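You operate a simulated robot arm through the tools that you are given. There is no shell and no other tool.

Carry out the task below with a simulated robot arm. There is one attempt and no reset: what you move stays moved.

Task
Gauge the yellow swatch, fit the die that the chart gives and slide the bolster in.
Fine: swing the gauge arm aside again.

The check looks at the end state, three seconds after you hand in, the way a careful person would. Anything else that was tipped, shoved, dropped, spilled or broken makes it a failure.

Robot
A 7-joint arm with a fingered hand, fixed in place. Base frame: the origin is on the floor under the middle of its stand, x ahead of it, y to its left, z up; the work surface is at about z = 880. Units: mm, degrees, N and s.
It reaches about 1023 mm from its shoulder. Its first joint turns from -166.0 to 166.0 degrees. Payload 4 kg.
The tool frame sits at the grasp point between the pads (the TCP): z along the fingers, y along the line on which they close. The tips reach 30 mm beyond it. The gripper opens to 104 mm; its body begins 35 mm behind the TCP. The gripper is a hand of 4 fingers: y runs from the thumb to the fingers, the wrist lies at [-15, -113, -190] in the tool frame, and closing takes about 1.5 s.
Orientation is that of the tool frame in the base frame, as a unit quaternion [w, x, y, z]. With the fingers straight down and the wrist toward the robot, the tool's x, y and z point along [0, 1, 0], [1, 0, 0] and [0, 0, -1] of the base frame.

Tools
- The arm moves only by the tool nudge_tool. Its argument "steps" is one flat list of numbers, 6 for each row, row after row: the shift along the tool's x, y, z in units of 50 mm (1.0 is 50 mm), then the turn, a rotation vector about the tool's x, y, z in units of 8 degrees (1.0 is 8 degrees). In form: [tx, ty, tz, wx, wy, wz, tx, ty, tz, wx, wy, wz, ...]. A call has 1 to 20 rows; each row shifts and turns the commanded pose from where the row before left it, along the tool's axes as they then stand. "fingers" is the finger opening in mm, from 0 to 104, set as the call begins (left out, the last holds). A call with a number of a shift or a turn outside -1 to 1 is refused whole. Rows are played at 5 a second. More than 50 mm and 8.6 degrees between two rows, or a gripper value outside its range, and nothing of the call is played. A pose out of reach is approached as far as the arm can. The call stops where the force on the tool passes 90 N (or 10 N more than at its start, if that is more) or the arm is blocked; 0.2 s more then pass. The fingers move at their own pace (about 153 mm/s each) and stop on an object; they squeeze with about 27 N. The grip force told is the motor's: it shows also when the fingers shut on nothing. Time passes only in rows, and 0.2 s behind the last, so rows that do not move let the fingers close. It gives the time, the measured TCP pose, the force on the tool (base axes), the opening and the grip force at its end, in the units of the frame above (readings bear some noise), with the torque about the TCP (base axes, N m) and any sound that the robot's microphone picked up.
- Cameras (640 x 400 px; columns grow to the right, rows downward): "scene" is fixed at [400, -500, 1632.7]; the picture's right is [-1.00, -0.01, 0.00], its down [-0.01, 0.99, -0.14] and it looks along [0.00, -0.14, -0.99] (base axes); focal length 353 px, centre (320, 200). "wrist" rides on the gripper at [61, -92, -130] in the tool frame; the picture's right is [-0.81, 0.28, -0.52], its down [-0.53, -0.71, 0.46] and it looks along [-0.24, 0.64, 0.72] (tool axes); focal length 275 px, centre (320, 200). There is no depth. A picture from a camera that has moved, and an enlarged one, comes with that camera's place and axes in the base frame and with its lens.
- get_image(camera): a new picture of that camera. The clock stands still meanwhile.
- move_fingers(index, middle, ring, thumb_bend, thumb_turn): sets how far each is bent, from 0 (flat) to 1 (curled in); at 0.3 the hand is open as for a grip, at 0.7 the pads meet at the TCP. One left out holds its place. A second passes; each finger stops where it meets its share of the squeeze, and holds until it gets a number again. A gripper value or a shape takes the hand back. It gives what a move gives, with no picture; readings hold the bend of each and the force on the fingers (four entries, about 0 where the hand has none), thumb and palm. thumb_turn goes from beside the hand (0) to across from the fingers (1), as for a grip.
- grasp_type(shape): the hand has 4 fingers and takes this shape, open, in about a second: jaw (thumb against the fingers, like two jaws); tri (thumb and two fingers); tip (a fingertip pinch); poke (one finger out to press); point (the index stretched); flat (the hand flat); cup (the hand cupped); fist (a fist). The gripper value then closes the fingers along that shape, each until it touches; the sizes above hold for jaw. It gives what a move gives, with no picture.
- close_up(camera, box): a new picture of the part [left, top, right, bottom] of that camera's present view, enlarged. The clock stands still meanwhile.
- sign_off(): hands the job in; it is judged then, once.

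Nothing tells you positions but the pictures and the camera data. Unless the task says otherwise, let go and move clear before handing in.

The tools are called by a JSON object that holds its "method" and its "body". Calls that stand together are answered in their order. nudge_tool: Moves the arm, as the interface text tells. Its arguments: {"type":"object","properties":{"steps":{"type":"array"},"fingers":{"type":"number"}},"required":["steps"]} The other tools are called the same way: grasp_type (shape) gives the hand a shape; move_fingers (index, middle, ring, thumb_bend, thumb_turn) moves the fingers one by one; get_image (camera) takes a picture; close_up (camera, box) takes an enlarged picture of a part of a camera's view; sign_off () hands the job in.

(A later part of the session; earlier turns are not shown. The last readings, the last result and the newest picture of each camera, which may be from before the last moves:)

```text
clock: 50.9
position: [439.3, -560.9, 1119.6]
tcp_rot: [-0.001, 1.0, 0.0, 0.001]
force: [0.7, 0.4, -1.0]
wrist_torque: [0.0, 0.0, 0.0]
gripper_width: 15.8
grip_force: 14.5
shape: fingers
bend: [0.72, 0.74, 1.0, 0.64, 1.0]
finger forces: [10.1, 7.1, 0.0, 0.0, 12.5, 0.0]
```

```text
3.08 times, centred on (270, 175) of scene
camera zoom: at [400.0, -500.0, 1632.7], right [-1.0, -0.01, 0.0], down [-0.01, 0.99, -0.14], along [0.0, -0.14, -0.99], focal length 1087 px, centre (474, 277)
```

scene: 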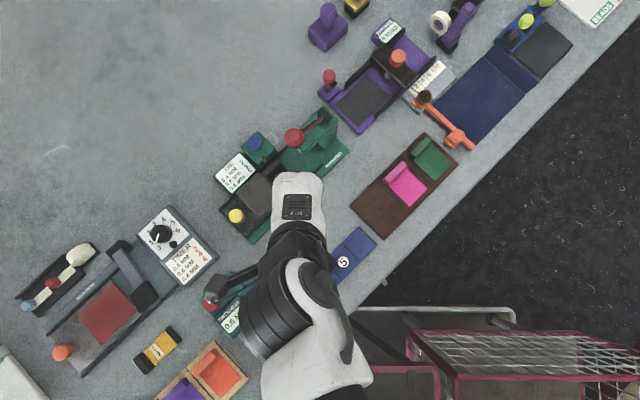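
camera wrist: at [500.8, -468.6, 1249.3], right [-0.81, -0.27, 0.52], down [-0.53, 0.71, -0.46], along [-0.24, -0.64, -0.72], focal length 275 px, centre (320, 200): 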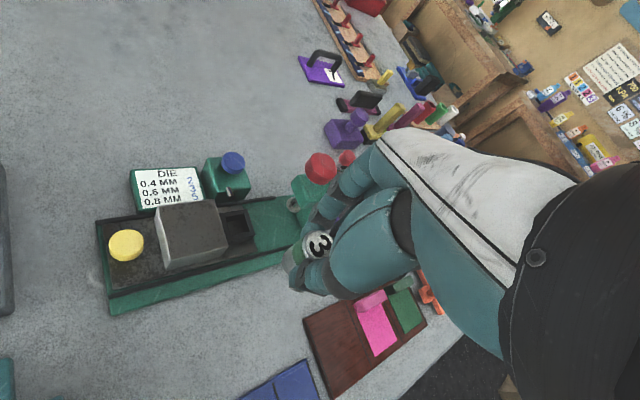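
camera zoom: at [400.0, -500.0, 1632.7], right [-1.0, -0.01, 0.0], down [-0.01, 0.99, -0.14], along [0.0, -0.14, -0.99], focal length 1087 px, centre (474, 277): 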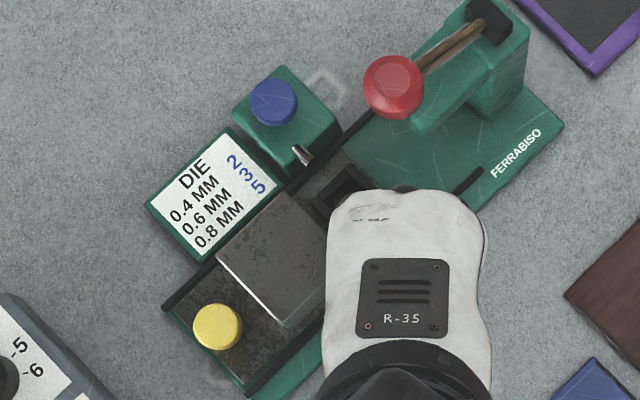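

The socket (≈485,-652) sits next to the steel block and near the lever ball, so I'll bring the die in with the hand at about 65° yaw and leaning back 15°, sliding in under the ball from the front. First the turn, at safe height.

{"method": "nudge_tool", "body": {"steps": [0, 0, 0, 0, 0, -1, 0, 0, 0, 0, 0, -1, 0, 0, 0, 0, 0, -1, 0, 0, 0, 0, 0, -0.125, 0, 0, 0, -1, 0, 0, 0, 0, 0, -0.875, 0, 0, 0, 0, 0, 0, 0, 0]}}

{"method": "get_image", "body": {"camera": "wrist"}}

```text
clock: 52.5
position: [439.9, -560.8, 1119.6]
tcp_rot: [0.127, 0.968, 0.214, 0.027]
force: [0.3, 0.5, 0.3]
wrist_torque: [-0.04, 0.02, 0.0]
gripper_width: 16.0
grip_force: 15.0
shape: fingers
bend: [0.72, 0.74, 1.0, 0.64, 1.0]
finger forces: [10.0, 6.7, 0.0, 0.0, 12.8, 0.1]
```

```text
taken
camera wrist: at [443.0, -423.5, 1221.0], right [-0.68, -0.46, 0.57], down [-0.72, 0.29, -0.62], along [0.12, -0.84, -0.53], focal length 275 px, centre (320, 200)
```

wrist: 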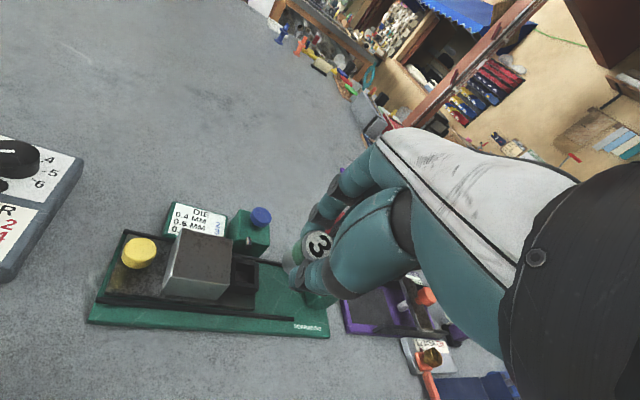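

{"method": "close_up", "body": {"camera": "wrist", "box": [80, 190, 340, 350]}}

{"method": "close_up", "body": {"camera": "wrist", "box": [200, 200, 320, 320]}}

```text
2.46 times, centred on (210, 270) of wrist
camera zoom: at [443.0, -423.5, 1221.0], right [-0.68, -0.46, 0.57], down [-0.72, 0.29, -0.62], along [0.12, -0.84, -0.53], focal length 678 px, centre (591, 28)
```

zoom: 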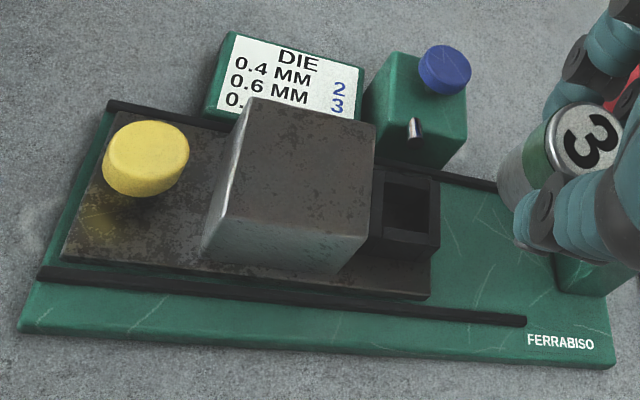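

```text
3.33 times, centred on (260, 260) of wrist
camera zoom: at [443.0, -423.5, 1221.0], right [-0.68, -0.46, 0.57], down [-0.72, 0.29, -0.62], along [0.12, -0.84, -0.53], focal length 918 px, centre (520, 0)
```

zoom: 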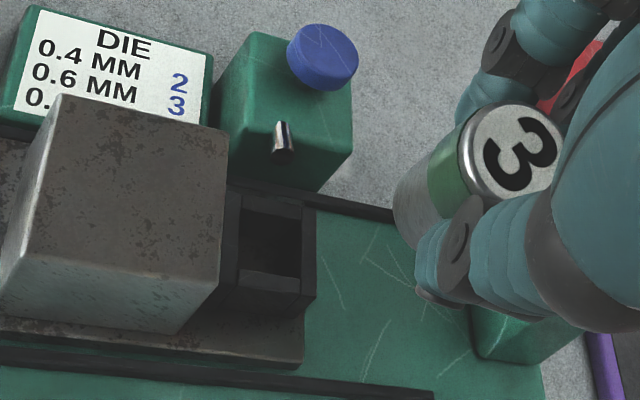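

{"method": "nudge_tool", "body": {"steps": [-0.013, -0.078, 0.673, 0, 0, 0, -0.013, -0.078, 0.673, 0, 0, 0, -0.013, -0.078, 0.673, 0, 0, 0, -0.013, -0.078, 0.673, 0, 0, 0, 0, 0, 0, 0, 0, 0]}}

{"method": "get_image", "body": {"camera": "wrist"}}

{"method": "close_up", "body": {"camera": "wrist", "box": [180, 150, 340, 300]}}

{"method": "close_up", "body": {"camera": "scene", "box": [220, 110, 340, 220]}}

```text
clock: 53.7
position: [445.3, -580.4, 987.4]
tcp_rot: [0.127, 0.968, 0.215, 0.029]
force: [0.1, -0.4, -0.5]
wrist_torque: [0.02, 0.0, 0.0]
gripper_width: 16.1
grip_force: 14.3
shape: fingers
bend: [0.72, 0.74, 1.0, 0.64, 1.0]
finger forces: [10.0, 6.5, 0.0, 0.0, 12.7, 0.0]
```

```text
taken
camera wrist: at [448.8, -443.3, 1087.4], right [-0.68, -0.46, 0.57], down [-0.72, 0.29, -0.62], along [0.12, -0.84, -0.53], focal length 275 px, centre (320, 200)
```

wrist: 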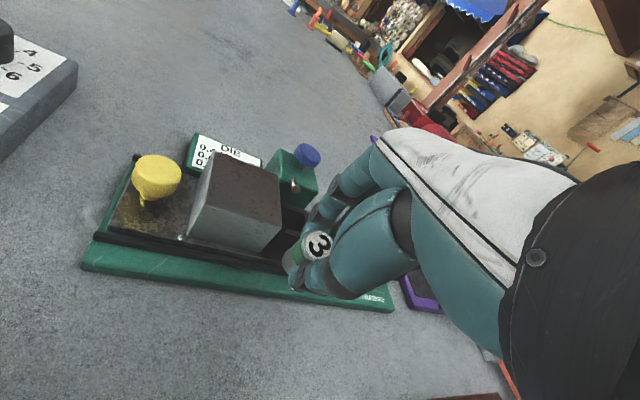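

```text
2.67 times, centred on (260, 225) of wrist
camera zoom: at [448.8, -443.3, 1087.4], right [-0.68, -0.46, 0.57], down [-0.72, 0.29, -0.62], along [0.12, -0.84, -0.53], focal length 734 px, centre (480, 133)
```

zoom: 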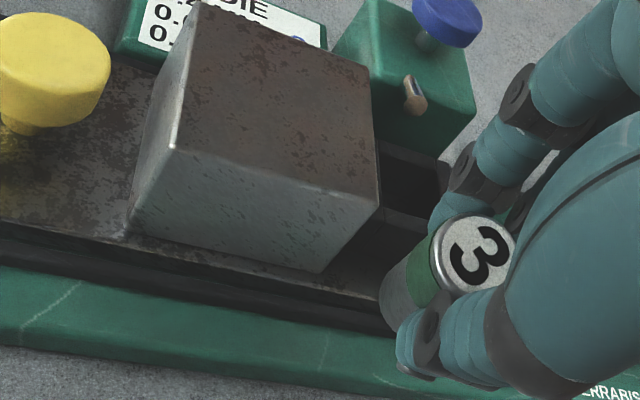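

```text
3.64 times, centred on (280, 165) of scene
camera zoom: at [400.0, -500.0, 1632.7], right [-1.0, -0.01, 0.0], down [-0.01, 0.99, -0.14], along [0.0, -0.14, -0.99], focal length 1285 px, centre (466, 327)
```

zoom: 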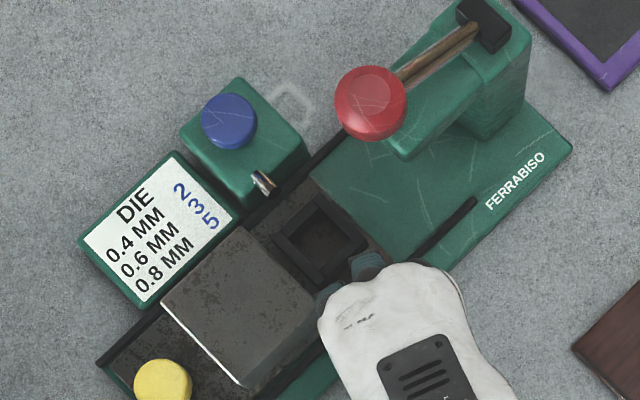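

{"method": "close_up", "body": {"camera": "wrist", "box": [260, 180, 320, 270]}}

{"method": "close_up", "body": {"camera": "scene", "box": [270, 150, 330, 210]}}

```text
4.44 times, centred on (290, 225) of wrist
camera zoom: at [448.8, -443.3, 1087.4], right [-0.68, -0.46, 0.57], down [-0.72, 0.29, -0.62], along [0.12, -0.84, -0.53], focal length 1224 px, centre (453, 89)
```

zoom: 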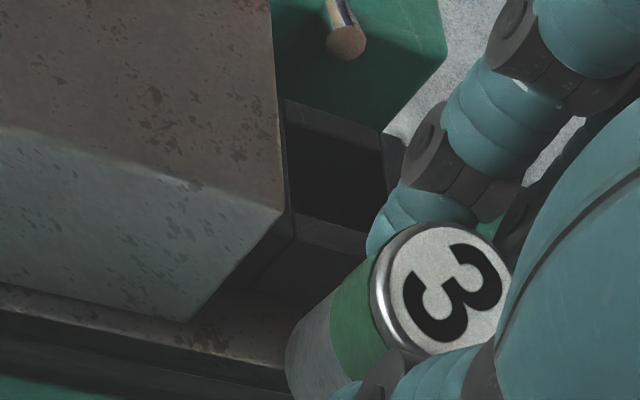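

```text
6.67 times, centred on (300, 180) of scene
camera zoom: at [400.0, -500.0, 1632.7], right [-1.0, -0.01, 0.0], down [-0.01, 0.99, -0.14], along [0.0, -0.14, -0.99], focal length 2356 px, centre (453, 333)
```

zoom: 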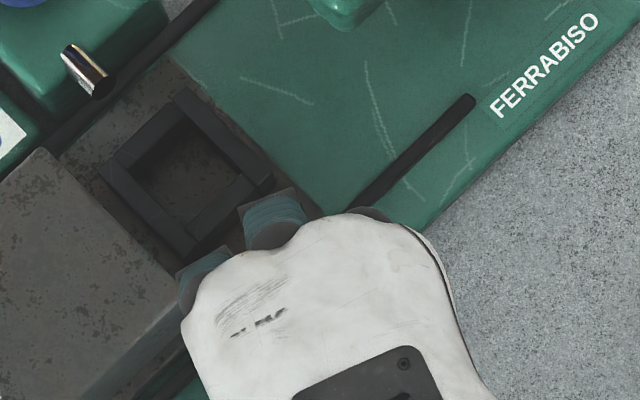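

Socket centre estimated at about (485,-654) with its rim near z=913; the block face beside it rises to ~937. I'll shift along the rail, lower, and then come in perpendicular to the rail, stopping half-way for a look.

{"method": "nudge_tool", "body": {"steps": [-0.426, 0.133, 0.036, 0, 0, 0, 0, -0.126, 0.471, 0, 0, 0, 0.109, 0.322, 0.086, 0, 0, 0, 0.109, 0.322, 0.086, 0, 0, 0, 0, 0, 0, 0, 0, 0]}}

{"method": "get_image", "body": {"camera": "wrist"}}

{"method": "close_up", "body": {"camera": "wrist", "box": [230, 170, 350, 290]}}

{"method": "close_up", "body": {"camera": "scene", "box": [250, 120, 350, 220]}}

```text
clock: 54.9
position: [454.6, -621.4, 961.7]
tcp_rot: [0.128, 0.968, 0.213, 0.027]
force: [0.2, -0.3, -0.6]
wrist_torque: [-0.02, -0.02, 0.04]
gripper_width: 15.8
grip_force: 14.4
shape: fingers
bend: [0.72, 0.74, 1.0, 0.64, 1.0]
finger forces: [10.0, 6.4, 0.0, 0.1, 12.8, 0.0]
```

```text
taken
camera wrist: at [456.9, -483.8, 1062.9], right [-0.68, -0.46, 0.57], down [-0.72, 0.29, -0.62], along [0.12, -0.84, -0.53], focal length 275 px, centre (320, 200)
```

wrist: 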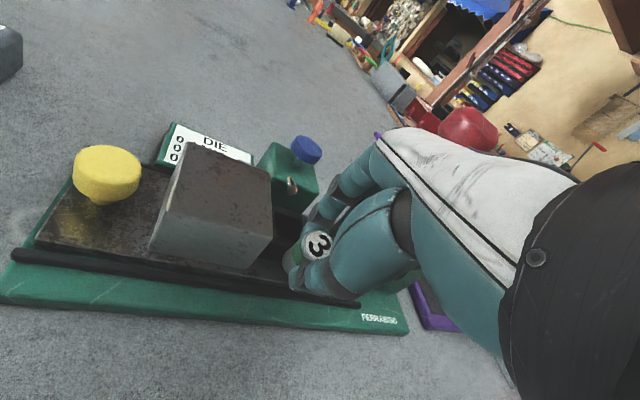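

```text
3.33 times, centred on (290, 230) of wrist
camera zoom: at [456.9, -483.8, 1062.9], right [-0.68, -0.46, 0.57], down [-0.72, 0.29, -0.62], along [0.12, -0.84, -0.53], focal length 918 px, centre (420, 100)
```

zoom: 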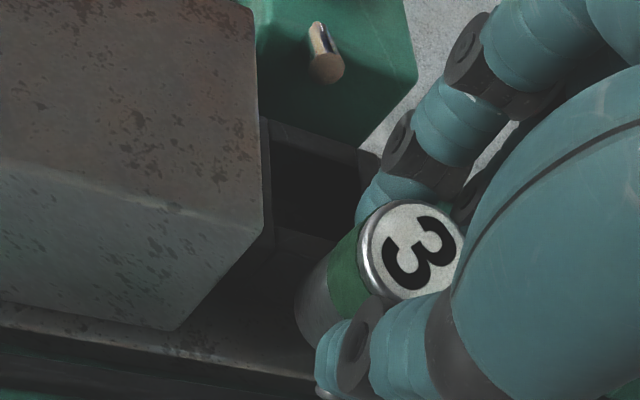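

```text
4.00 times, centred on (300, 170) of scene
camera zoom: at [400.0, -500.0, 1632.7], right [-1.0, -0.01, 0.0], down [-0.01, 0.99, -0.14], along [0.0, -0.14, -0.99], focal length 1414 px, centre (400, 320)
```

zoom: 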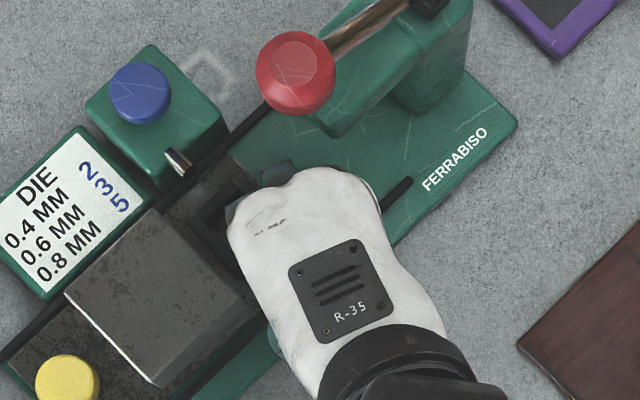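

{"method": "nudge_tool", "body": {"steps": [0, 0.012, -0.045, 0, 0, 0, 0.098, 0.29, 0.078, 0, 0, 0, 0, 0, 0, 0, 0, 0]}}

{"method": "close_up", "body": {"camera": "wrist", "box": [230, 170, 350, 290]}}

{"method": "close_up", "body": {"camera": "scene", "box": [250, 120, 350, 220]}}

{"method": "get_image", "body": {"camera": "wrist"}}

```text
clock: 55.7
position: [464.0, -632.5, 964.6]
tcp_rot: [0.128, 0.968, 0.214, 0.028]
force: [-4.4, 2.2, 8.5]
wrist_torque: [0.12, 0.1, 0.04]
gripper_width: 15.8
grip_force: 18.0
shape: fingers
bend: [0.73, 0.74, 1.0, 0.64, 1.0]
finger forces: [11.4, 11.0, 0.0, 0.1, 14.7, 0.0]
```

```text
3.33 times, centred on (290, 230) of wrist
camera zoom: at [467.1, -495.0, 1065.3], right [-0.68, -0.46, 0.57], down [-0.72, 0.29, -0.62], along [0.12, -0.84, -0.53], focal length 918 px, centre (420, 100)
```

zoom: 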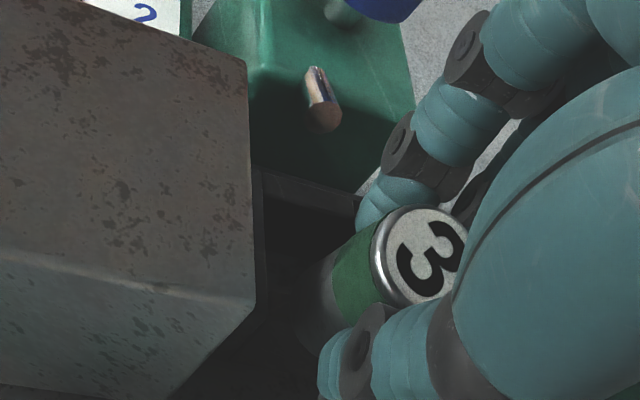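

```text
4.00 times, centred on (300, 170) of scene
camera zoom: at [400.0, -500.0, 1632.7], right [-1.0, -0.01, 0.0], down [-0.01, 0.99, -0.14], along [0.0, -0.14, -0.99], focal length 1414 px, centre (400, 320)
```

zoom: 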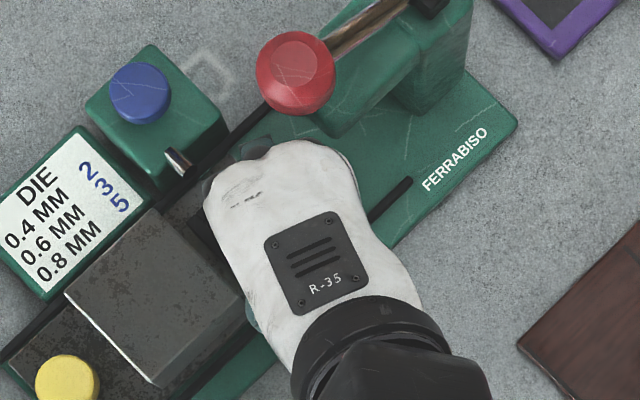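

```text
taken
camera wrist: at [467.1, -495.0, 1065.3], right [-0.68, -0.46, 0.57], down [-0.72, 0.29, -0.62], along [0.12, -0.84, -0.53], focal length 275 px, centre (320, 200)
```

wrist: 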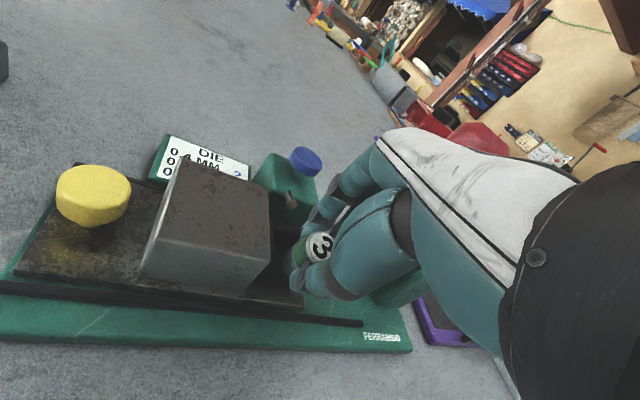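

A light contact (8 N upward) — the die's bottom touched the socket's front wall, so the rim is a little higher than I thought. I'll raise 7 mm and check the die in the grip.

{"method": "nudge_tool", "body": {"steps": [0, 0.036, -0.135, 0, 0, 0, 0, 0, 0, 0, 0, 0]}}

{"method": "close_up", "body": {"camera": "wrist", "box": [230, 170, 350, 290]}}

```text
clock: 56.3
position: [463.3, -631.6, 969.8]
tcp_rot: [0.128, 0.968, 0.216, 0.029]
force: [-0.2, -0.8, -1.6]
wrist_torque: [-0.01, 0.02, -0.01]
gripper_width: 15.7
grip_force: 14.8
shape: fingers
bend: [0.73, 0.74, 1.0, 0.64, 1.0]
finger forces: [10.7, 6.8, 0.0, 0.0, 12.9, 0.0]
```

```text
3.33 times, centred on (290, 230) of wrist
camera zoom: at [467.6, -494.6, 1072.0], right [-0.68, -0.46, 0.57], down [-0.72, 0.29, -0.62], along [0.12, -0.84, -0.53], focal length 918 px, centre (420, 100)
```

zoom: 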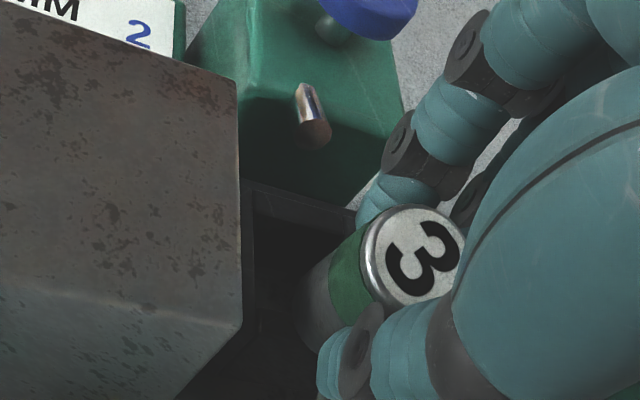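

Contact is cleared and the die is still well held. Moving the remaining ~19 mm in over the hole.

{"method": "nudge_tool", "body": {"steps": [0.059, 0.175, 0.047, 0, 0, 0, 0.059, 0.175, 0.047, 0, 0, 0, 0, 0, 0, 0, 0, 0]}}

{"method": "close_up", "body": {"camera": "wrist", "box": [230, 170, 350, 290]}}

{"method": "close_up", "body": {"camera": "scene", "box": [250, 120, 350, 220]}}

{"method": "get_image", "body": {"camera": "wrist"}}

```text
clock: 57.1
position: [478.2, -645.5, 969.3]
tcp_rot: [0.126, 0.968, 0.215, 0.028]
force: [2.2, 10.5, -9.1]
wrist_torque: [-0.56, -0.09, -0.24]
gripper_width: 15.8
grip_force: 21.8
shape: fingers
bend: [0.73, 0.74, 1.0, 0.64, 1.0]
finger forces: [10.7, 6.8, 6.0, 0.0, 12.9, 7.0]
```

```text
3.33 times, centred on (290, 230) of wrist
camera zoom: at [481.3, -508.1, 1071.3], right [-0.68, -0.46, 0.57], down [-0.72, 0.29, -0.62], along [0.12, -0.84, -0.54], focal length 918 px, centre (420, 100)
```

zoom: 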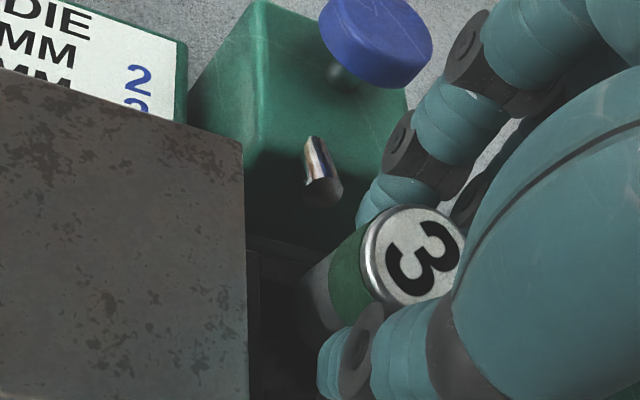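

```text
4.00 times, centred on (300, 170) of scene
camera zoom: at [400.0, -500.0, 1632.7], right [-1.0, -0.01, 0.0], down [-0.01, 0.99, -0.14], along [0.0, -0.14, -0.99], focal length 1414 px, centre (400, 320)
```

zoom: 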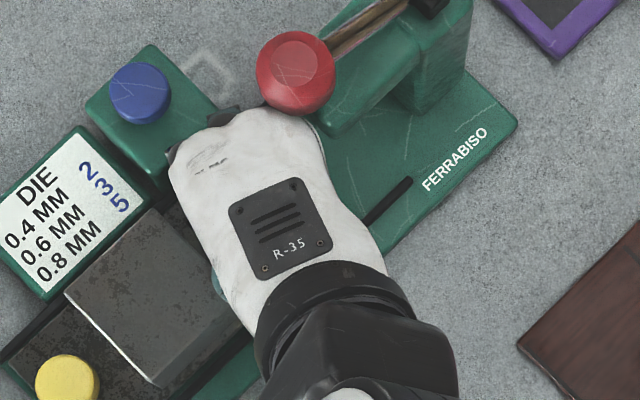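

```text
taken
camera wrist: at [481.3, -508.1, 1071.3], right [-0.68, -0.46, 0.57], down [-0.72, 0.29, -0.62], along [0.12, -0.84, -0.54], focal length 275 px, centre (320, 200)
```

wrist: 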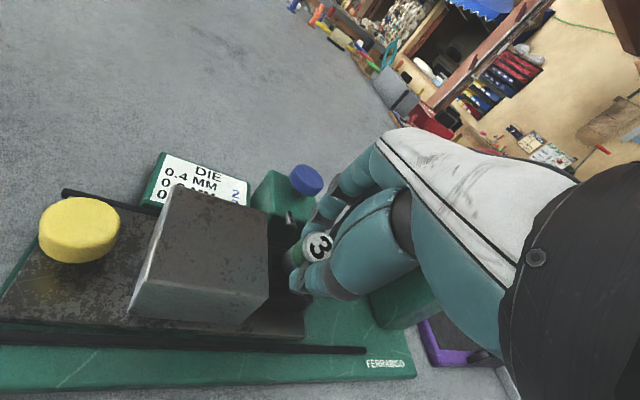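

The ring finger/palm now feels ~10 N pushing the hand back and down — that is the lever ball just above the back of the hand. Easing back a couple of mm and lowering should relieve it while the die starts into the hole.

{"method": "nudge_tool", "body": {"steps": [-0.016, -0.077, 0.103, 0, 0, 0, 0, 0, 0, 0, 0, 0]}}

{"method": "close_up", "body": {"camera": "wrist", "box": [230, 170, 350, 290]}}

{"method": "close_up", "body": {"camera": "scene", "box": [250, 120, 350, 220]}}

```text
clock: 57.7
position: [474.9, -644.6, 964.7]
tcp_rot: [0.127, 0.968, 0.214, 0.028]
force: [-0.2, -0.1, -1.7]
wrist_torque: [-0.01, 0.05, -0.01]
gripper_width: 15.8
grip_force: 15.3
shape: fingers
bend: [0.73, 0.74, 1.0, 0.64, 1.0]
finger forces: [10.7, 6.8, 0.0, 0.1, 12.8, 0.0]
```

```text
3.33 times, centred on (290, 230) of wrist
camera zoom: at [478.9, -507.3, 1066.1], right [-0.68, -0.46, 0.57], down [-0.72, 0.29, -0.62], along [0.12, -0.84, -0.53], focal length 918 px, centre (420, 100)
```

zoom: 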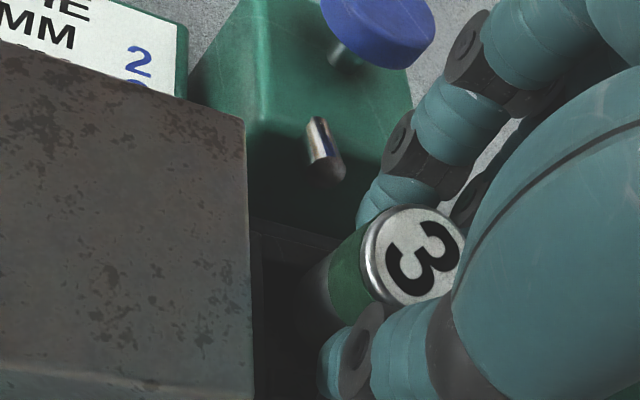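

```text
4.00 times, centred on (300, 170) of scene
camera zoom: at [400.0, -500.0, 1632.7], right [-1.0, -0.01, 0.0], down [-0.01, 0.99, -0.14], along [0.0, -0.14, -0.99], focal length 1414 px, centre (400, 320)
```

zoom: 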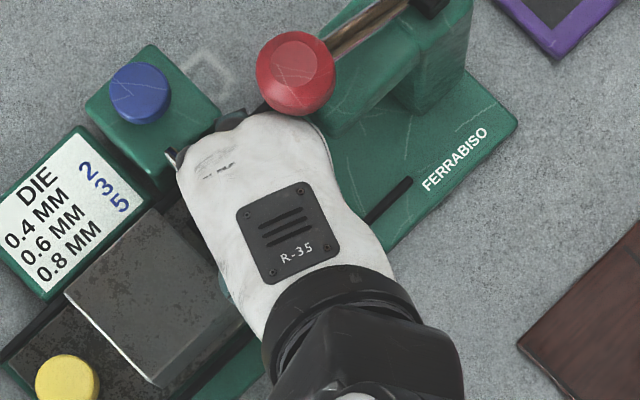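

Clear again (≈0 N). Lowering gently into the hole, checking force.

{"method": "nudge_tool", "body": {"steps": [0, -0.0104, 0.0386, 0, 0, 0, 0, -0.0104, 0.0386, 0, 0, 0, 0, 0, 0, 0, 0, 0]}}

{"method": "close_up", "body": {"camera": "wrist", "box": [230, 170, 350, 290]}}

```text
clock: 58.5
position: [475.3, -644.0, 960.4]
tcp_rot: [0.127, 0.968, 0.215, 0.028]
force: [1.4, 0.6, 2.9]
wrist_torque: [0.0, -0.01, 0.03]
gripper_width: 16.0
grip_force: 14.5
shape: fingers
bend: [0.73, 0.75, 1.0, 0.64, 1.0]
finger forces: [11.4, 6.7, 0.0, 0.1, 12.0, 0.0]
```

```text
3.33 times, centred on (290, 230) of wrist
camera zoom: at [478.8, -506.7, 1061.9], right [-0.68, -0.46, 0.57], down [-0.72, 0.29, -0.62], along [0.12, -0.84, -0.53], focal length 918 px, centre (420, 100)
```

zoom: 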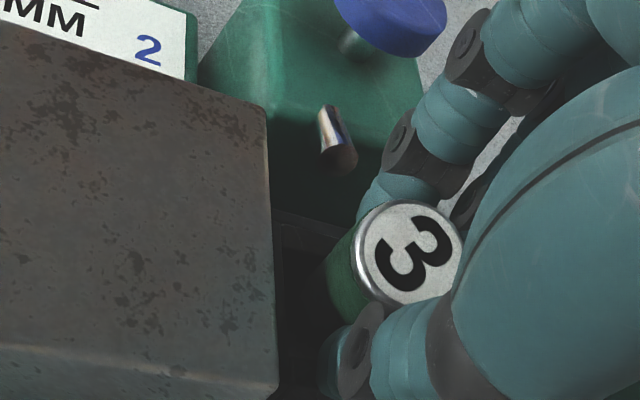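

{"method": "close_up", "body": {"camera": "wrist", "box": [265, 220, 325, 280]}}

{"method": "close_up", "body": {"camera": "scene", "box": [230, 120, 330, 220]}}

```text
6.67 times, centred on (295, 250) of wrist
camera zoom: at [478.8, -506.7, 1061.9], right [-0.68, -0.46, 0.57], down [-0.72, 0.29, -0.62], along [0.12, -0.84, -0.53], focal length 1835 px, centre (487, -133)
```

zoom: 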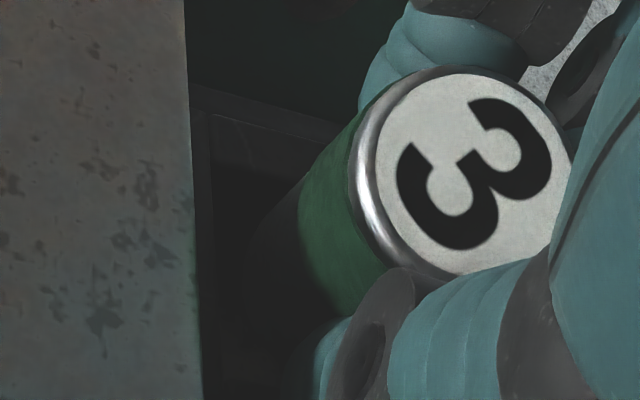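

```text
4.00 times, centred on (280, 170) of scene
camera zoom: at [400.0, -500.0, 1632.7], right [-1.0, -0.01, 0.0], down [-0.01, 0.99, -0.14], along [0.0, -0.14, -0.99], focal length 1414 px, centre (480, 320)
```

zoom: 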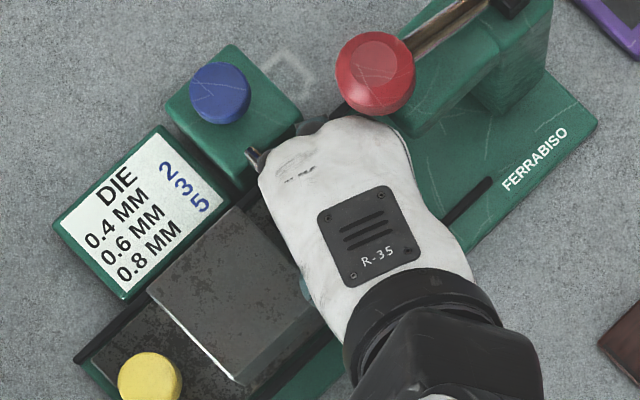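

The bolster slid ~2 mm as the die touched the far wall — it moves freely. I'll shift 2 mm toward the block and keep lowering in small steps.

{"method": "nudge_tool", "body": {"steps": [0.039, -0.012, -0.003, 0, 0, 0, 0, -0.0104, 0.0386, 0, 0, 0, 0, -0.0104, 0.0386, 0, 0, 0, 0, 0, 0, 0, 0, 0]}}

{"method": "close_up", "body": {"camera": "wrist", "box": [230, 170, 350, 290]}}

{"method": "close_up", "body": {"camera": "wrist", "box": [265, 220, 325, 280]}}

```text
clock: 59.5
position: [476.8, -641.9, 957.0]
tcp_rot: [0.129, 0.968, 0.214, 0.028]
force: [-1.3, 3.1, 8.7]
wrist_torque: [0.2, 0.12, 0.02]
gripper_width: 15.9
grip_force: 21.1
shape: fingers
bend: [0.73, 0.74, 1.0, 0.65, 1.0]
finger forces: [11.0, 7.6, 0.0, 0.1, 23.9, 0.1]
```

```text
3.33 times, centred on (290, 230) of wrist
camera zoom: at [479.9, -505.8, 1058.4], right [-0.68, -0.46, 0.57], down [-0.72, 0.29, -0.62], along [0.12, -0.84, -0.53], focal length 918 px, centre (420, 100)
```

zoom: 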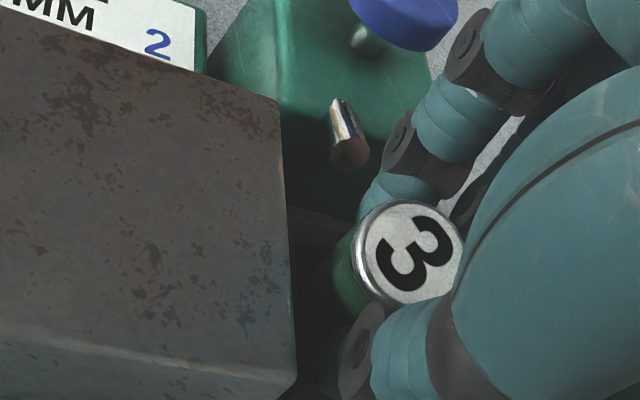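

```text
6.67 times, centred on (295, 250) of wrist
camera zoom: at [479.9, -505.8, 1058.4], right [-0.68, -0.46, 0.57], down [-0.72, 0.29, -0.62], along [0.12, -0.84, -0.53], focal length 1835 px, centre (487, -133)
```

zoom: 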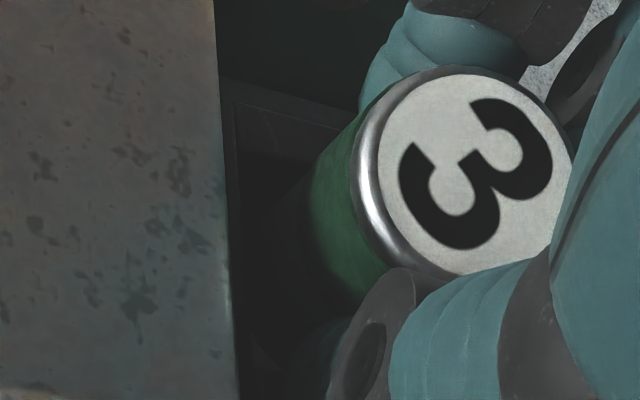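

The thumb tip is resting on the front wall (24 N); the die's bottom is already several mm inside the hole. I'll lift 2 mm to free the thumb, then open the thumb well and the fingers slightly so the die drops and rights itself.

{"method": "nudge_tool", "body": {"steps": [0, 0.0104, -0.0386, 0, 0, 0, 0, 0, 0, 0, 0, 0]}}

{"method": "close_up", "body": {"camera": "wrist", "box": [265, 220, 325, 280]}}

```text
clock: 60.1
position: [476.7, -642.7, 958.9]
tcp_rot: [0.127, 0.968, 0.215, 0.028]
force: [-0.1, 0.9, -1.2]
wrist_torque: [0.01, 0.04, -0.01]
gripper_width: 16.0
grip_force: 15.1
shape: fingers
bend: [0.73, 0.74, 1.0, 0.65, 1.0]
finger forces: [10.8, 7.2, 0.1, 0.0, 12.5, 0.1]
```

```text
6.67 times, centred on (295, 250) of wrist
camera zoom: at [480.0, -505.8, 1059.8], right [-0.68, -0.46, 0.57], down [-0.72, 0.29, -0.62], along [0.12, -0.84, -0.53], focal length 1835 px, centre (487, -133)
```

zoom: 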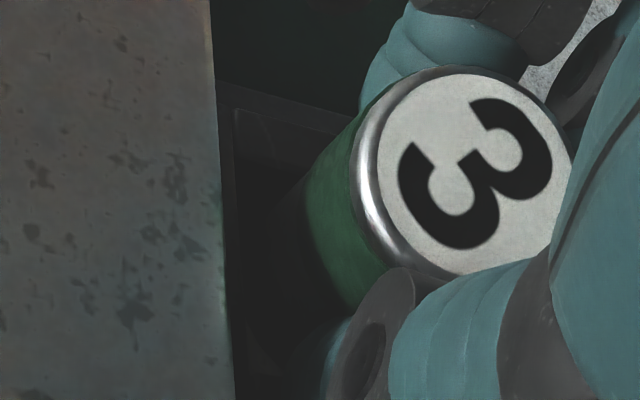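

{"method": "move_fingers", "body": {"thumb_bend": 0.58, "index": 0.71, "middle": 0.71}}

{"method": "close_up", "body": {"camera": "wrist", "box": [230, 170, 350, 290]}}

{"method": "close_up", "body": {"camera": "wrist", "box": [265, 220, 325, 280]}}

```text
clock: 61.1
position: [476.9, -642.4, 959.7]
tcp_rot: [0.128, 0.968, 0.215, 0.028]
force: [2.6, -2.2, 2.3]
wrist_torque: [-0.1, -0.08, 0.02]
gripper_width: 20.4
grip_force: 2.9
shape: fingers
bend: [0.66, 0.71, 1.0, 0.57, 1.0]
finger forces: [4.6, 0.0, 0.0, 0.1, 0.2, 0.1]
```

```text
3.33 times, centred on (290, 230) of wrist
camera zoom: at [480.2, -505.9, 1060.0], right [-0.68, -0.46, 0.57], down [-0.72, 0.29, -0.62], along [0.12, -0.84, -0.53], focal length 918 px, centre (420, 100)
```

zoom: 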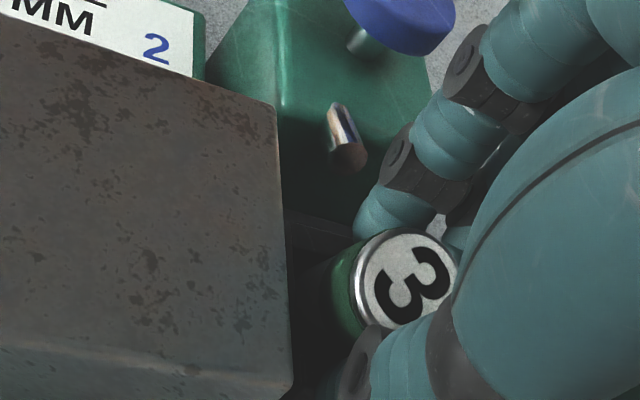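

```text
6.67 times, centred on (295, 250) of wrist
camera zoom: at [480.2, -505.9, 1060.0], right [-0.68, -0.46, 0.57], down [-0.72, 0.29, -0.62], along [0.12, -0.84, -0.53], focal length 1835 px, centre (487, -133)
```

zoom: 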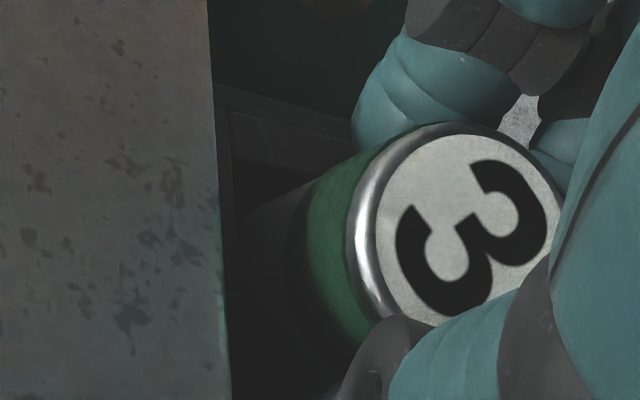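

The die has dropped several mm but still leans on the index. Opening a bit more.

{"method": "move_fingers", "body": {"thumb_bend": 0.45, "index": 0.65, "middle": 0.67}}

{"method": "close_up", "body": {"camera": "wrist", "box": [230, 170, 350, 290]}}

{"method": "get_image", "body": {"camera": "wrist"}}

```text
clock: 62.1
position: [476.5, -642.0, 957.8]
tcp_rot: [0.127, 0.968, 0.214, 0.028]
force: [-0.1, -0.2, -0.1]
wrist_torque: [0.01, 0.0, 0.01]
gripper_width: 39.5
grip_force: 0.2
shape: fingers
bend: [0.64, 0.67, 1.0, 0.45, 0.99]
finger forces: [0.3, 0.1, 0.1, 0.0, 0.0, 0.0]
```

```text
3.33 times, centred on (290, 230) of wrist
camera zoom: at [480.1, -505.8, 1060.0], right [-0.68, -0.46, 0.57], down [-0.72, 0.29, -0.62], along [0.12, -0.84, -0.53], focal length 918 px, centre (420, 100)
```

zoom: 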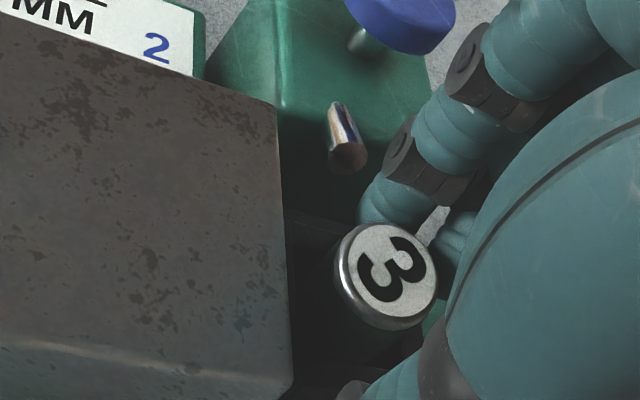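

```text
taken
camera wrist: at [480.1, -505.8, 1060.0], right [-0.68, -0.46, 0.57], down [-0.72, 0.29, -0.62], along [0.12, -0.84, -0.53], focal length 275 px, centre (320, 200)
```

wrist: 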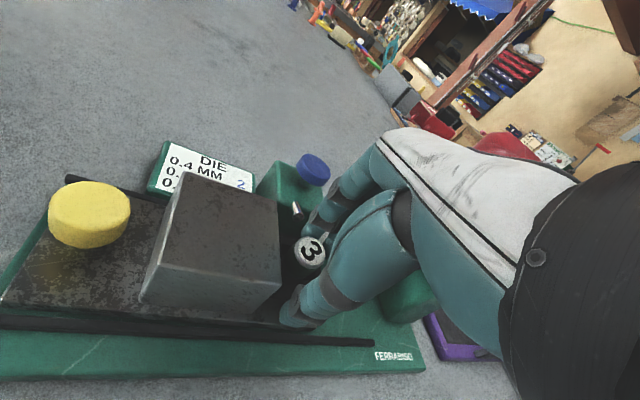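

The die now stands free and upright in the socket with no force on the hand. I'll rise slightly and check before backing out.

{"method": "nudge_tool", "body": {"steps": [0, 0.026, -0.097, 0, 0, 0, -0.019, -0.04, -0.073, 0, 0, 0, 0, 0, 0, 0, 0, 0]}}

{"method": "close_up", "body": {"camera": "wrist", "box": [230, 170, 350, 290]}}

```text
clock: 62.9
position: [476.1, -640.9, 965.8]
tcp_rot: [0.128, 0.968, 0.214, 0.027]
force: [0.4, -1.2, -0.2]
wrist_torque: [-0.02, -0.02, 0.01]
gripper_width: 40.2
grip_force: 0.8
shape: fingers
bend: [0.64, 0.67, 1.0, 0.45, 0.99]
finger forces: [1.1, 0.0, 0.0, 0.0, 0.0, 0.0]
```

```text
3.33 times, centred on (290, 230) of wrist
camera zoom: at [478.2, -503.4, 1068.1], right [-0.68, -0.46, 0.57], down [-0.72, 0.29, -0.62], along [0.12, -0.84, -0.53], focal length 918 px, centre (420, 100)
```

zoom: 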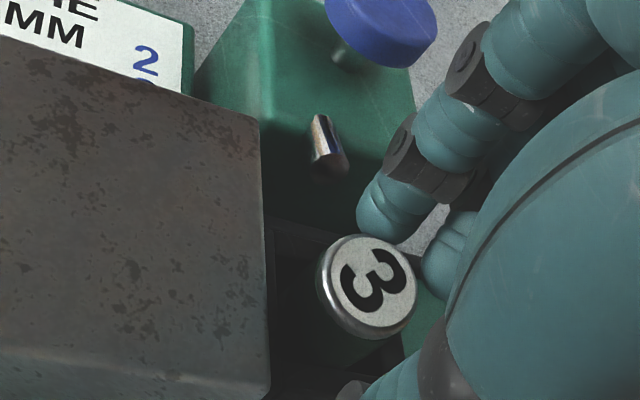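

The index still brushes the die lightly, so I'll lean the hand back another 10° (this lifts the fingertips and moves the back of the hand away from the ball), then rise.

{"method": "nudge_tool", "body": {"steps": [0, 0.02, 0, -0.625, 0, 0, 0, 0.02, 0, -0.625, 0, 0, 0, 0, 0, 0, 0, 0]}}

{"method": "close_up", "body": {"camera": "wrist", "box": [230, 170, 350, 290]}}

{"method": "get_image", "body": {"camera": "wrist"}}

```text
clock: 63.7
position: [474.1, -641.8, 966.5]
tcp_rot: [0.212, 0.953, 0.212, 0.047]
force: [0.1, 0.0, -0.6]
wrist_torque: [0.0, 0.03, 0.0]
gripper_width: 39.0
grip_force: 0.0
shape: fingers
bend: [0.65, 0.67, 1.0, 0.45, 0.99]
finger forces: [0.0, 0.1, 0.1, 0.0, 0.0, 0.1]
```

```text
3.33 times, centred on (290, 230) of wrist
camera zoom: at [472.1, -490.9, 1045.7], right [-0.72, -0.37, 0.59], down [-0.67, 0.19, -0.71], along [0.16, -0.91, -0.38], focal length 918 px, centre (420, 100)
```

zoom: 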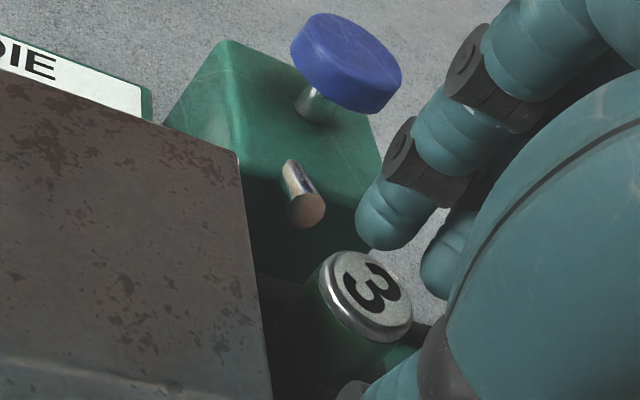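

```text
taken
camera wrist: at [472.1, -490.9, 1045.7], right [-0.72, -0.37, 0.59], down [-0.67, 0.19, -0.71], along [0.16, -0.91, -0.38], focal length 275 px, centre (320, 200)
```

wrist: 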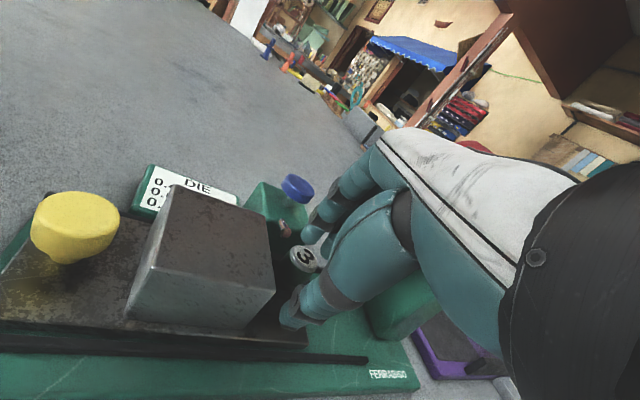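

{"method": "nudge_tool", "body": {"steps": [0, 0.051, -0.109, 0, 0, 0, 0, 0.017, -0.036, 0, 0, 0, 0, 0, 0, 0, 0, 0]}}

{"method": "close_up", "body": {"camera": "wrist", "box": [230, 170, 350, 290]}}

```text
clock: 64.5
position: [475.3, -643.1, 975.6]
tcp_rot: [0.211, 0.953, 0.212, 0.047]
force: [-0.2, 0.1, -0.5]
wrist_torque: [0.0, 0.0, 0.02]
gripper_width: 38.8
grip_force: 0.0
shape: fingers
bend: [0.65, 0.67, 1.0, 0.45, 0.99]
finger forces: [0.0, 0.1, 0.0, 0.0, 0.0, 0.1]
```

```text
3.33 times, centred on (290, 230) of wrist
camera zoom: at [472.2, -490.8, 1053.9], right [-0.72, -0.37, 0.59], down [-0.67, 0.19, -0.71], along [0.16, -0.91, -0.38], focal length 918 px, centre (420, 100)
```

zoom: 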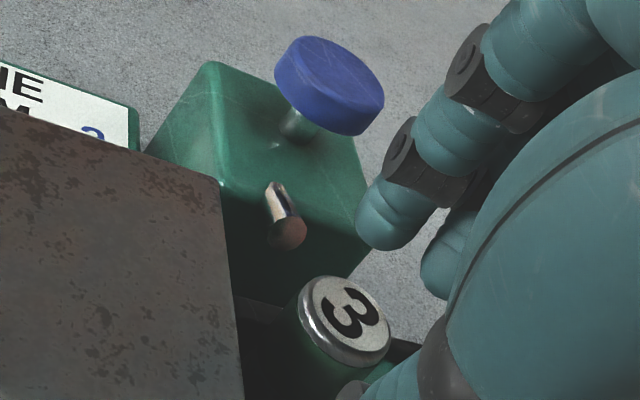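

Fingers are now above the die top; backing out toward the front, then rising.

{"method": "nudge_tool", "body": {"steps": [-0.078, -0.215, -0.1, 0, 0, 0, -0.078, -0.215, -0.1, 0, 0, 0, -0.156, -0.43, -0.2, 0, 0, 0, -0.156, -0.43, -0.2, 0, 0, 0, 0, 0.25, -0.54, 0, 0, 0, 0, 0.25, -0.54, 0, 0, 0, 0, 0, 0, 0, 0, 0]}}

{"method": "get_image", "body": {"camera": "wrist"}}

{"method": "get_image", "body": {"camera": "scene"}}

{"method": "close_up", "body": {"camera": "scene", "box": [220, 110, 340, 220]}}

```text
clock: 66.1
position: [424.5, -588.4, 1033.4]
tcp_rot: [0.211, 0.953, 0.211, 0.047]
force: [-0.8, -0.2, -0.4]
wrist_torque: [-0.01, 0.05, -0.02]
gripper_width: 39.1
grip_force: 0.0
shape: fingers
bend: [0.65, 0.67, 1.0, 0.45, 0.99]
finger forces: [0.1, 0.0, 0.0, 0.0, 0.0, 0.0]
```

```text
taken
camera wrist: at [420.9, -436.4, 1113.4], right [-0.72, -0.37, 0.58], down [-0.67, 0.19, -0.71], along [0.16, -0.91, -0.38], focal length 275 px, centre (320, 200)
```

wrist: 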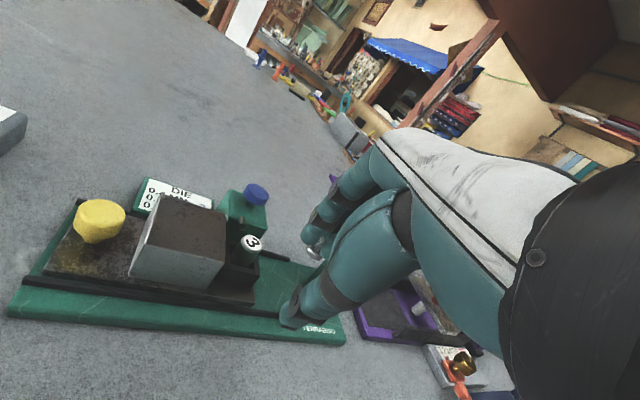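

```text
taken
```

scene: 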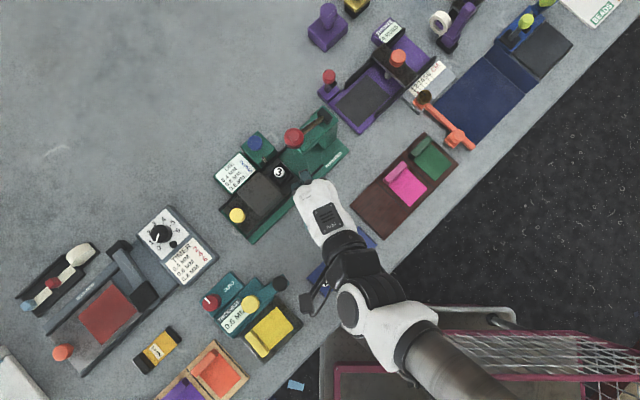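

```text
3.64 times, centred on (280, 165) of scene
camera zoom: at [400.0, -500.0, 1632.7], right [-1.0, -0.01, 0.0], down [-0.01, 0.99, -0.14], along [0.0, -0.14, -0.99], focal length 1285 px, centre (466, 327)
```

zoom: 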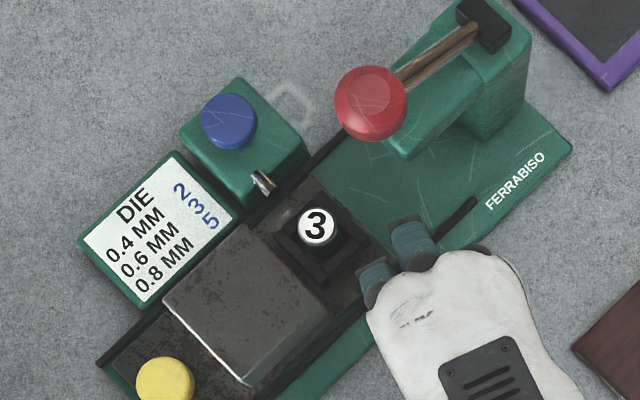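

{"method": "close_up", "body": {"camera": "wrist", "box": [180, 200, 320, 320]}}

{"method": "close_up", "body": {"camera": "wrist", "box": [225, 220, 285, 290]}}

{"method": "close_up", "body": {"camera": "scene", "box": [260, 150, 320, 200]}}

```text
3.33 times, centred on (250, 260) of wrist
camera zoom: at [420.9, -436.4, 1113.4], right [-0.72, -0.37, 0.58], down [-0.67, 0.19, -0.71], along [0.16, -0.91, -0.38], focal length 918 px, centre (553, 0)
```

zoom: 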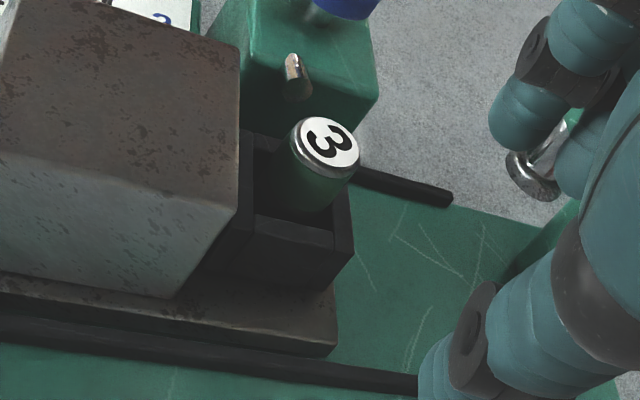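

```text
5.71 times, centred on (255, 255) of wrist
camera zoom: at [420.9, -436.4, 1113.4], right [-0.72, -0.37, 0.58], down [-0.67, 0.19, -0.71], along [0.16, -0.91, -0.38], focal length 1573 px, centre (691, -114)
```

zoom: 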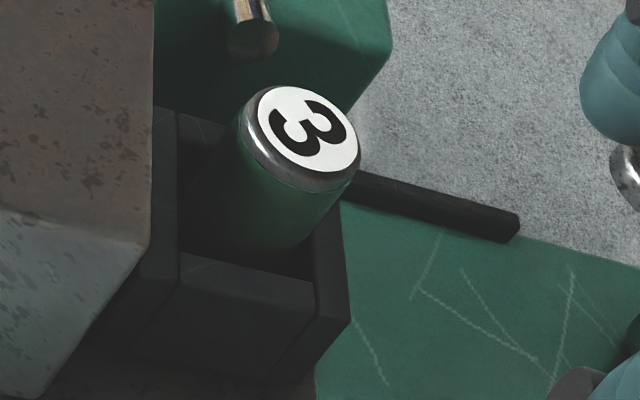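

```text
8.00 times, centred on (290, 175) of scene
camera zoom: at [400.0, -500.0, 1632.7], right [-1.0, -0.01, 0.0], down [-0.01, 0.99, -0.14], along [0.0, -0.14, -0.99], focal length 2827 px, centre (560, 400)
```

zoom: 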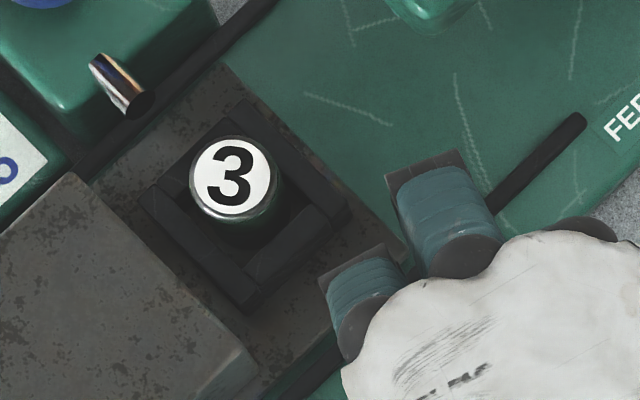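

Die 3 stands upright and seated in the socket. Next I'll straighten the hand, make a poke finger and go round to the outer side of the bolster's yellow knob, to push the bolster along the rails.

{"method": "nudge_tool", "body": {"steps": [0, 0.4, -0.86, 0, 0, 0, 0, 0, 0, 1, 0, 0, 0, 0, 0, 1, 0, 0, 0, 0, 0, 1, 0, 0, 0, 0, 0, 0.125, 0, 0, 0, 0, 0, 0, 0, -1, 0, 0, 0, 0, 0, -1, 0, 0, 0, 0, 0, -0.5, 0, 0, 0, 0, 0, 0]}}

{"method": "grasp_type", "body": {"shape": "poke"}}

{"method": "move_fingers", "body": {"index": 0.68, "middle": 1.0}}

{"method": "nudge_tool", "body": {"steps": [0.66, 0.332, 0, 0, 0, 0, 0.66, 0.332, 0, 0, 0, 0, 0.66, 0.332, 0, 0, 0, 0, 0.66, 0.332, 0, 0, 0, 0, 0.66, 0.332, 0, 0, 0, 0, 0, 0, 0, 0, 0, 0]}}

{"method": "get_image", "body": {"camera": "wrist"}}

{"method": "get_image", "body": {"camera": "scene"}}

```text
clock: 68.1
position: [423.5, -588.1, 1081.8]
tcp_rot: [-0.001, 0.923, 0.384, 0.0]
force: [0.2, 0.7, 0.1]
wrist_torque: [-0.01, 0.01, -0.02]
gripper_width: 38.8
grip_force: 0.0
shape: fingers
bend: [0.65, 0.67, 1.0, 0.45, 0.99]
finger forces: [0.0, 0.0, 0.1, 0.0, 0.0, 0.0]
```

```text
clock: 69.0
position: [425.4, -588.4, 1081.2]
tcp_rot: [0.0, 0.924, 0.383, 0.0]
force: [-0.1, 0.0, -0.7]
wrist_torque: [0.0, -0.01, 0.01]
gripper_width: 0.2
grip_force: 0.0
shape: poke
bend: [0.7, 0.7, 0.99, 1.0, 1.0]
finger forces: [0.0, 0.0, 0.0, 0.0, 0.1, 0.0]
```

```text
clock: 70.0
position: [424.1, -587.5, 1082.4]
tcp_rot: [0.0, 0.924, 0.382, 0.0]
force: [0.4, 0.5, 0.4]
wrist_torque: [0.03, 0.01, 0.01]
gripper_width: 32.6
grip_force: 0.0
shape: fingers
bend: [0.68, 1.0, 0.99, 1.0, 1.0]
finger forces: [0.1, 0.1, 0.0, 0.0, 0.0, 0.0]
```

```text
clock: 71.4
position: [599.9, -530.1, 1083.0]
tcp_rot: [-0.001, 0.924, 0.383, 0.0]
force: [0.0, -0.1, -0.8]
wrist_torque: [-0.01, -0.01, 0.03]
gripper_width: 32.7
grip_force: 0.0
shape: fingers
bend: [0.68, 1.0, 0.99, 1.0, 1.0]
finger forces: [0.1, 0.0, 0.1, 0.0, 0.0, 0.1]
```

```text
taken
camera wrist: at [578.4, -421.1, 1212.6], right [-0.38, -0.77, 0.52], down [-0.88, 0.13, -0.46], along [0.28, -0.63, -0.72], focal length 275 px, centre (320, 200)
```

wrist: 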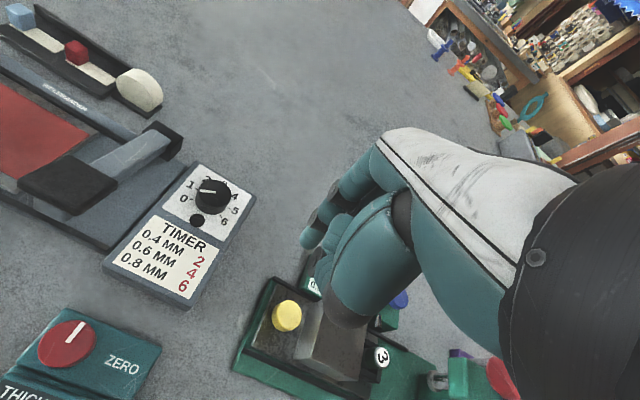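

```text
taken
```

scene: 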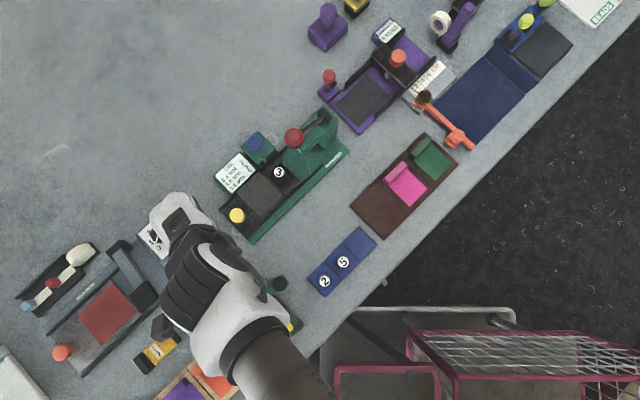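

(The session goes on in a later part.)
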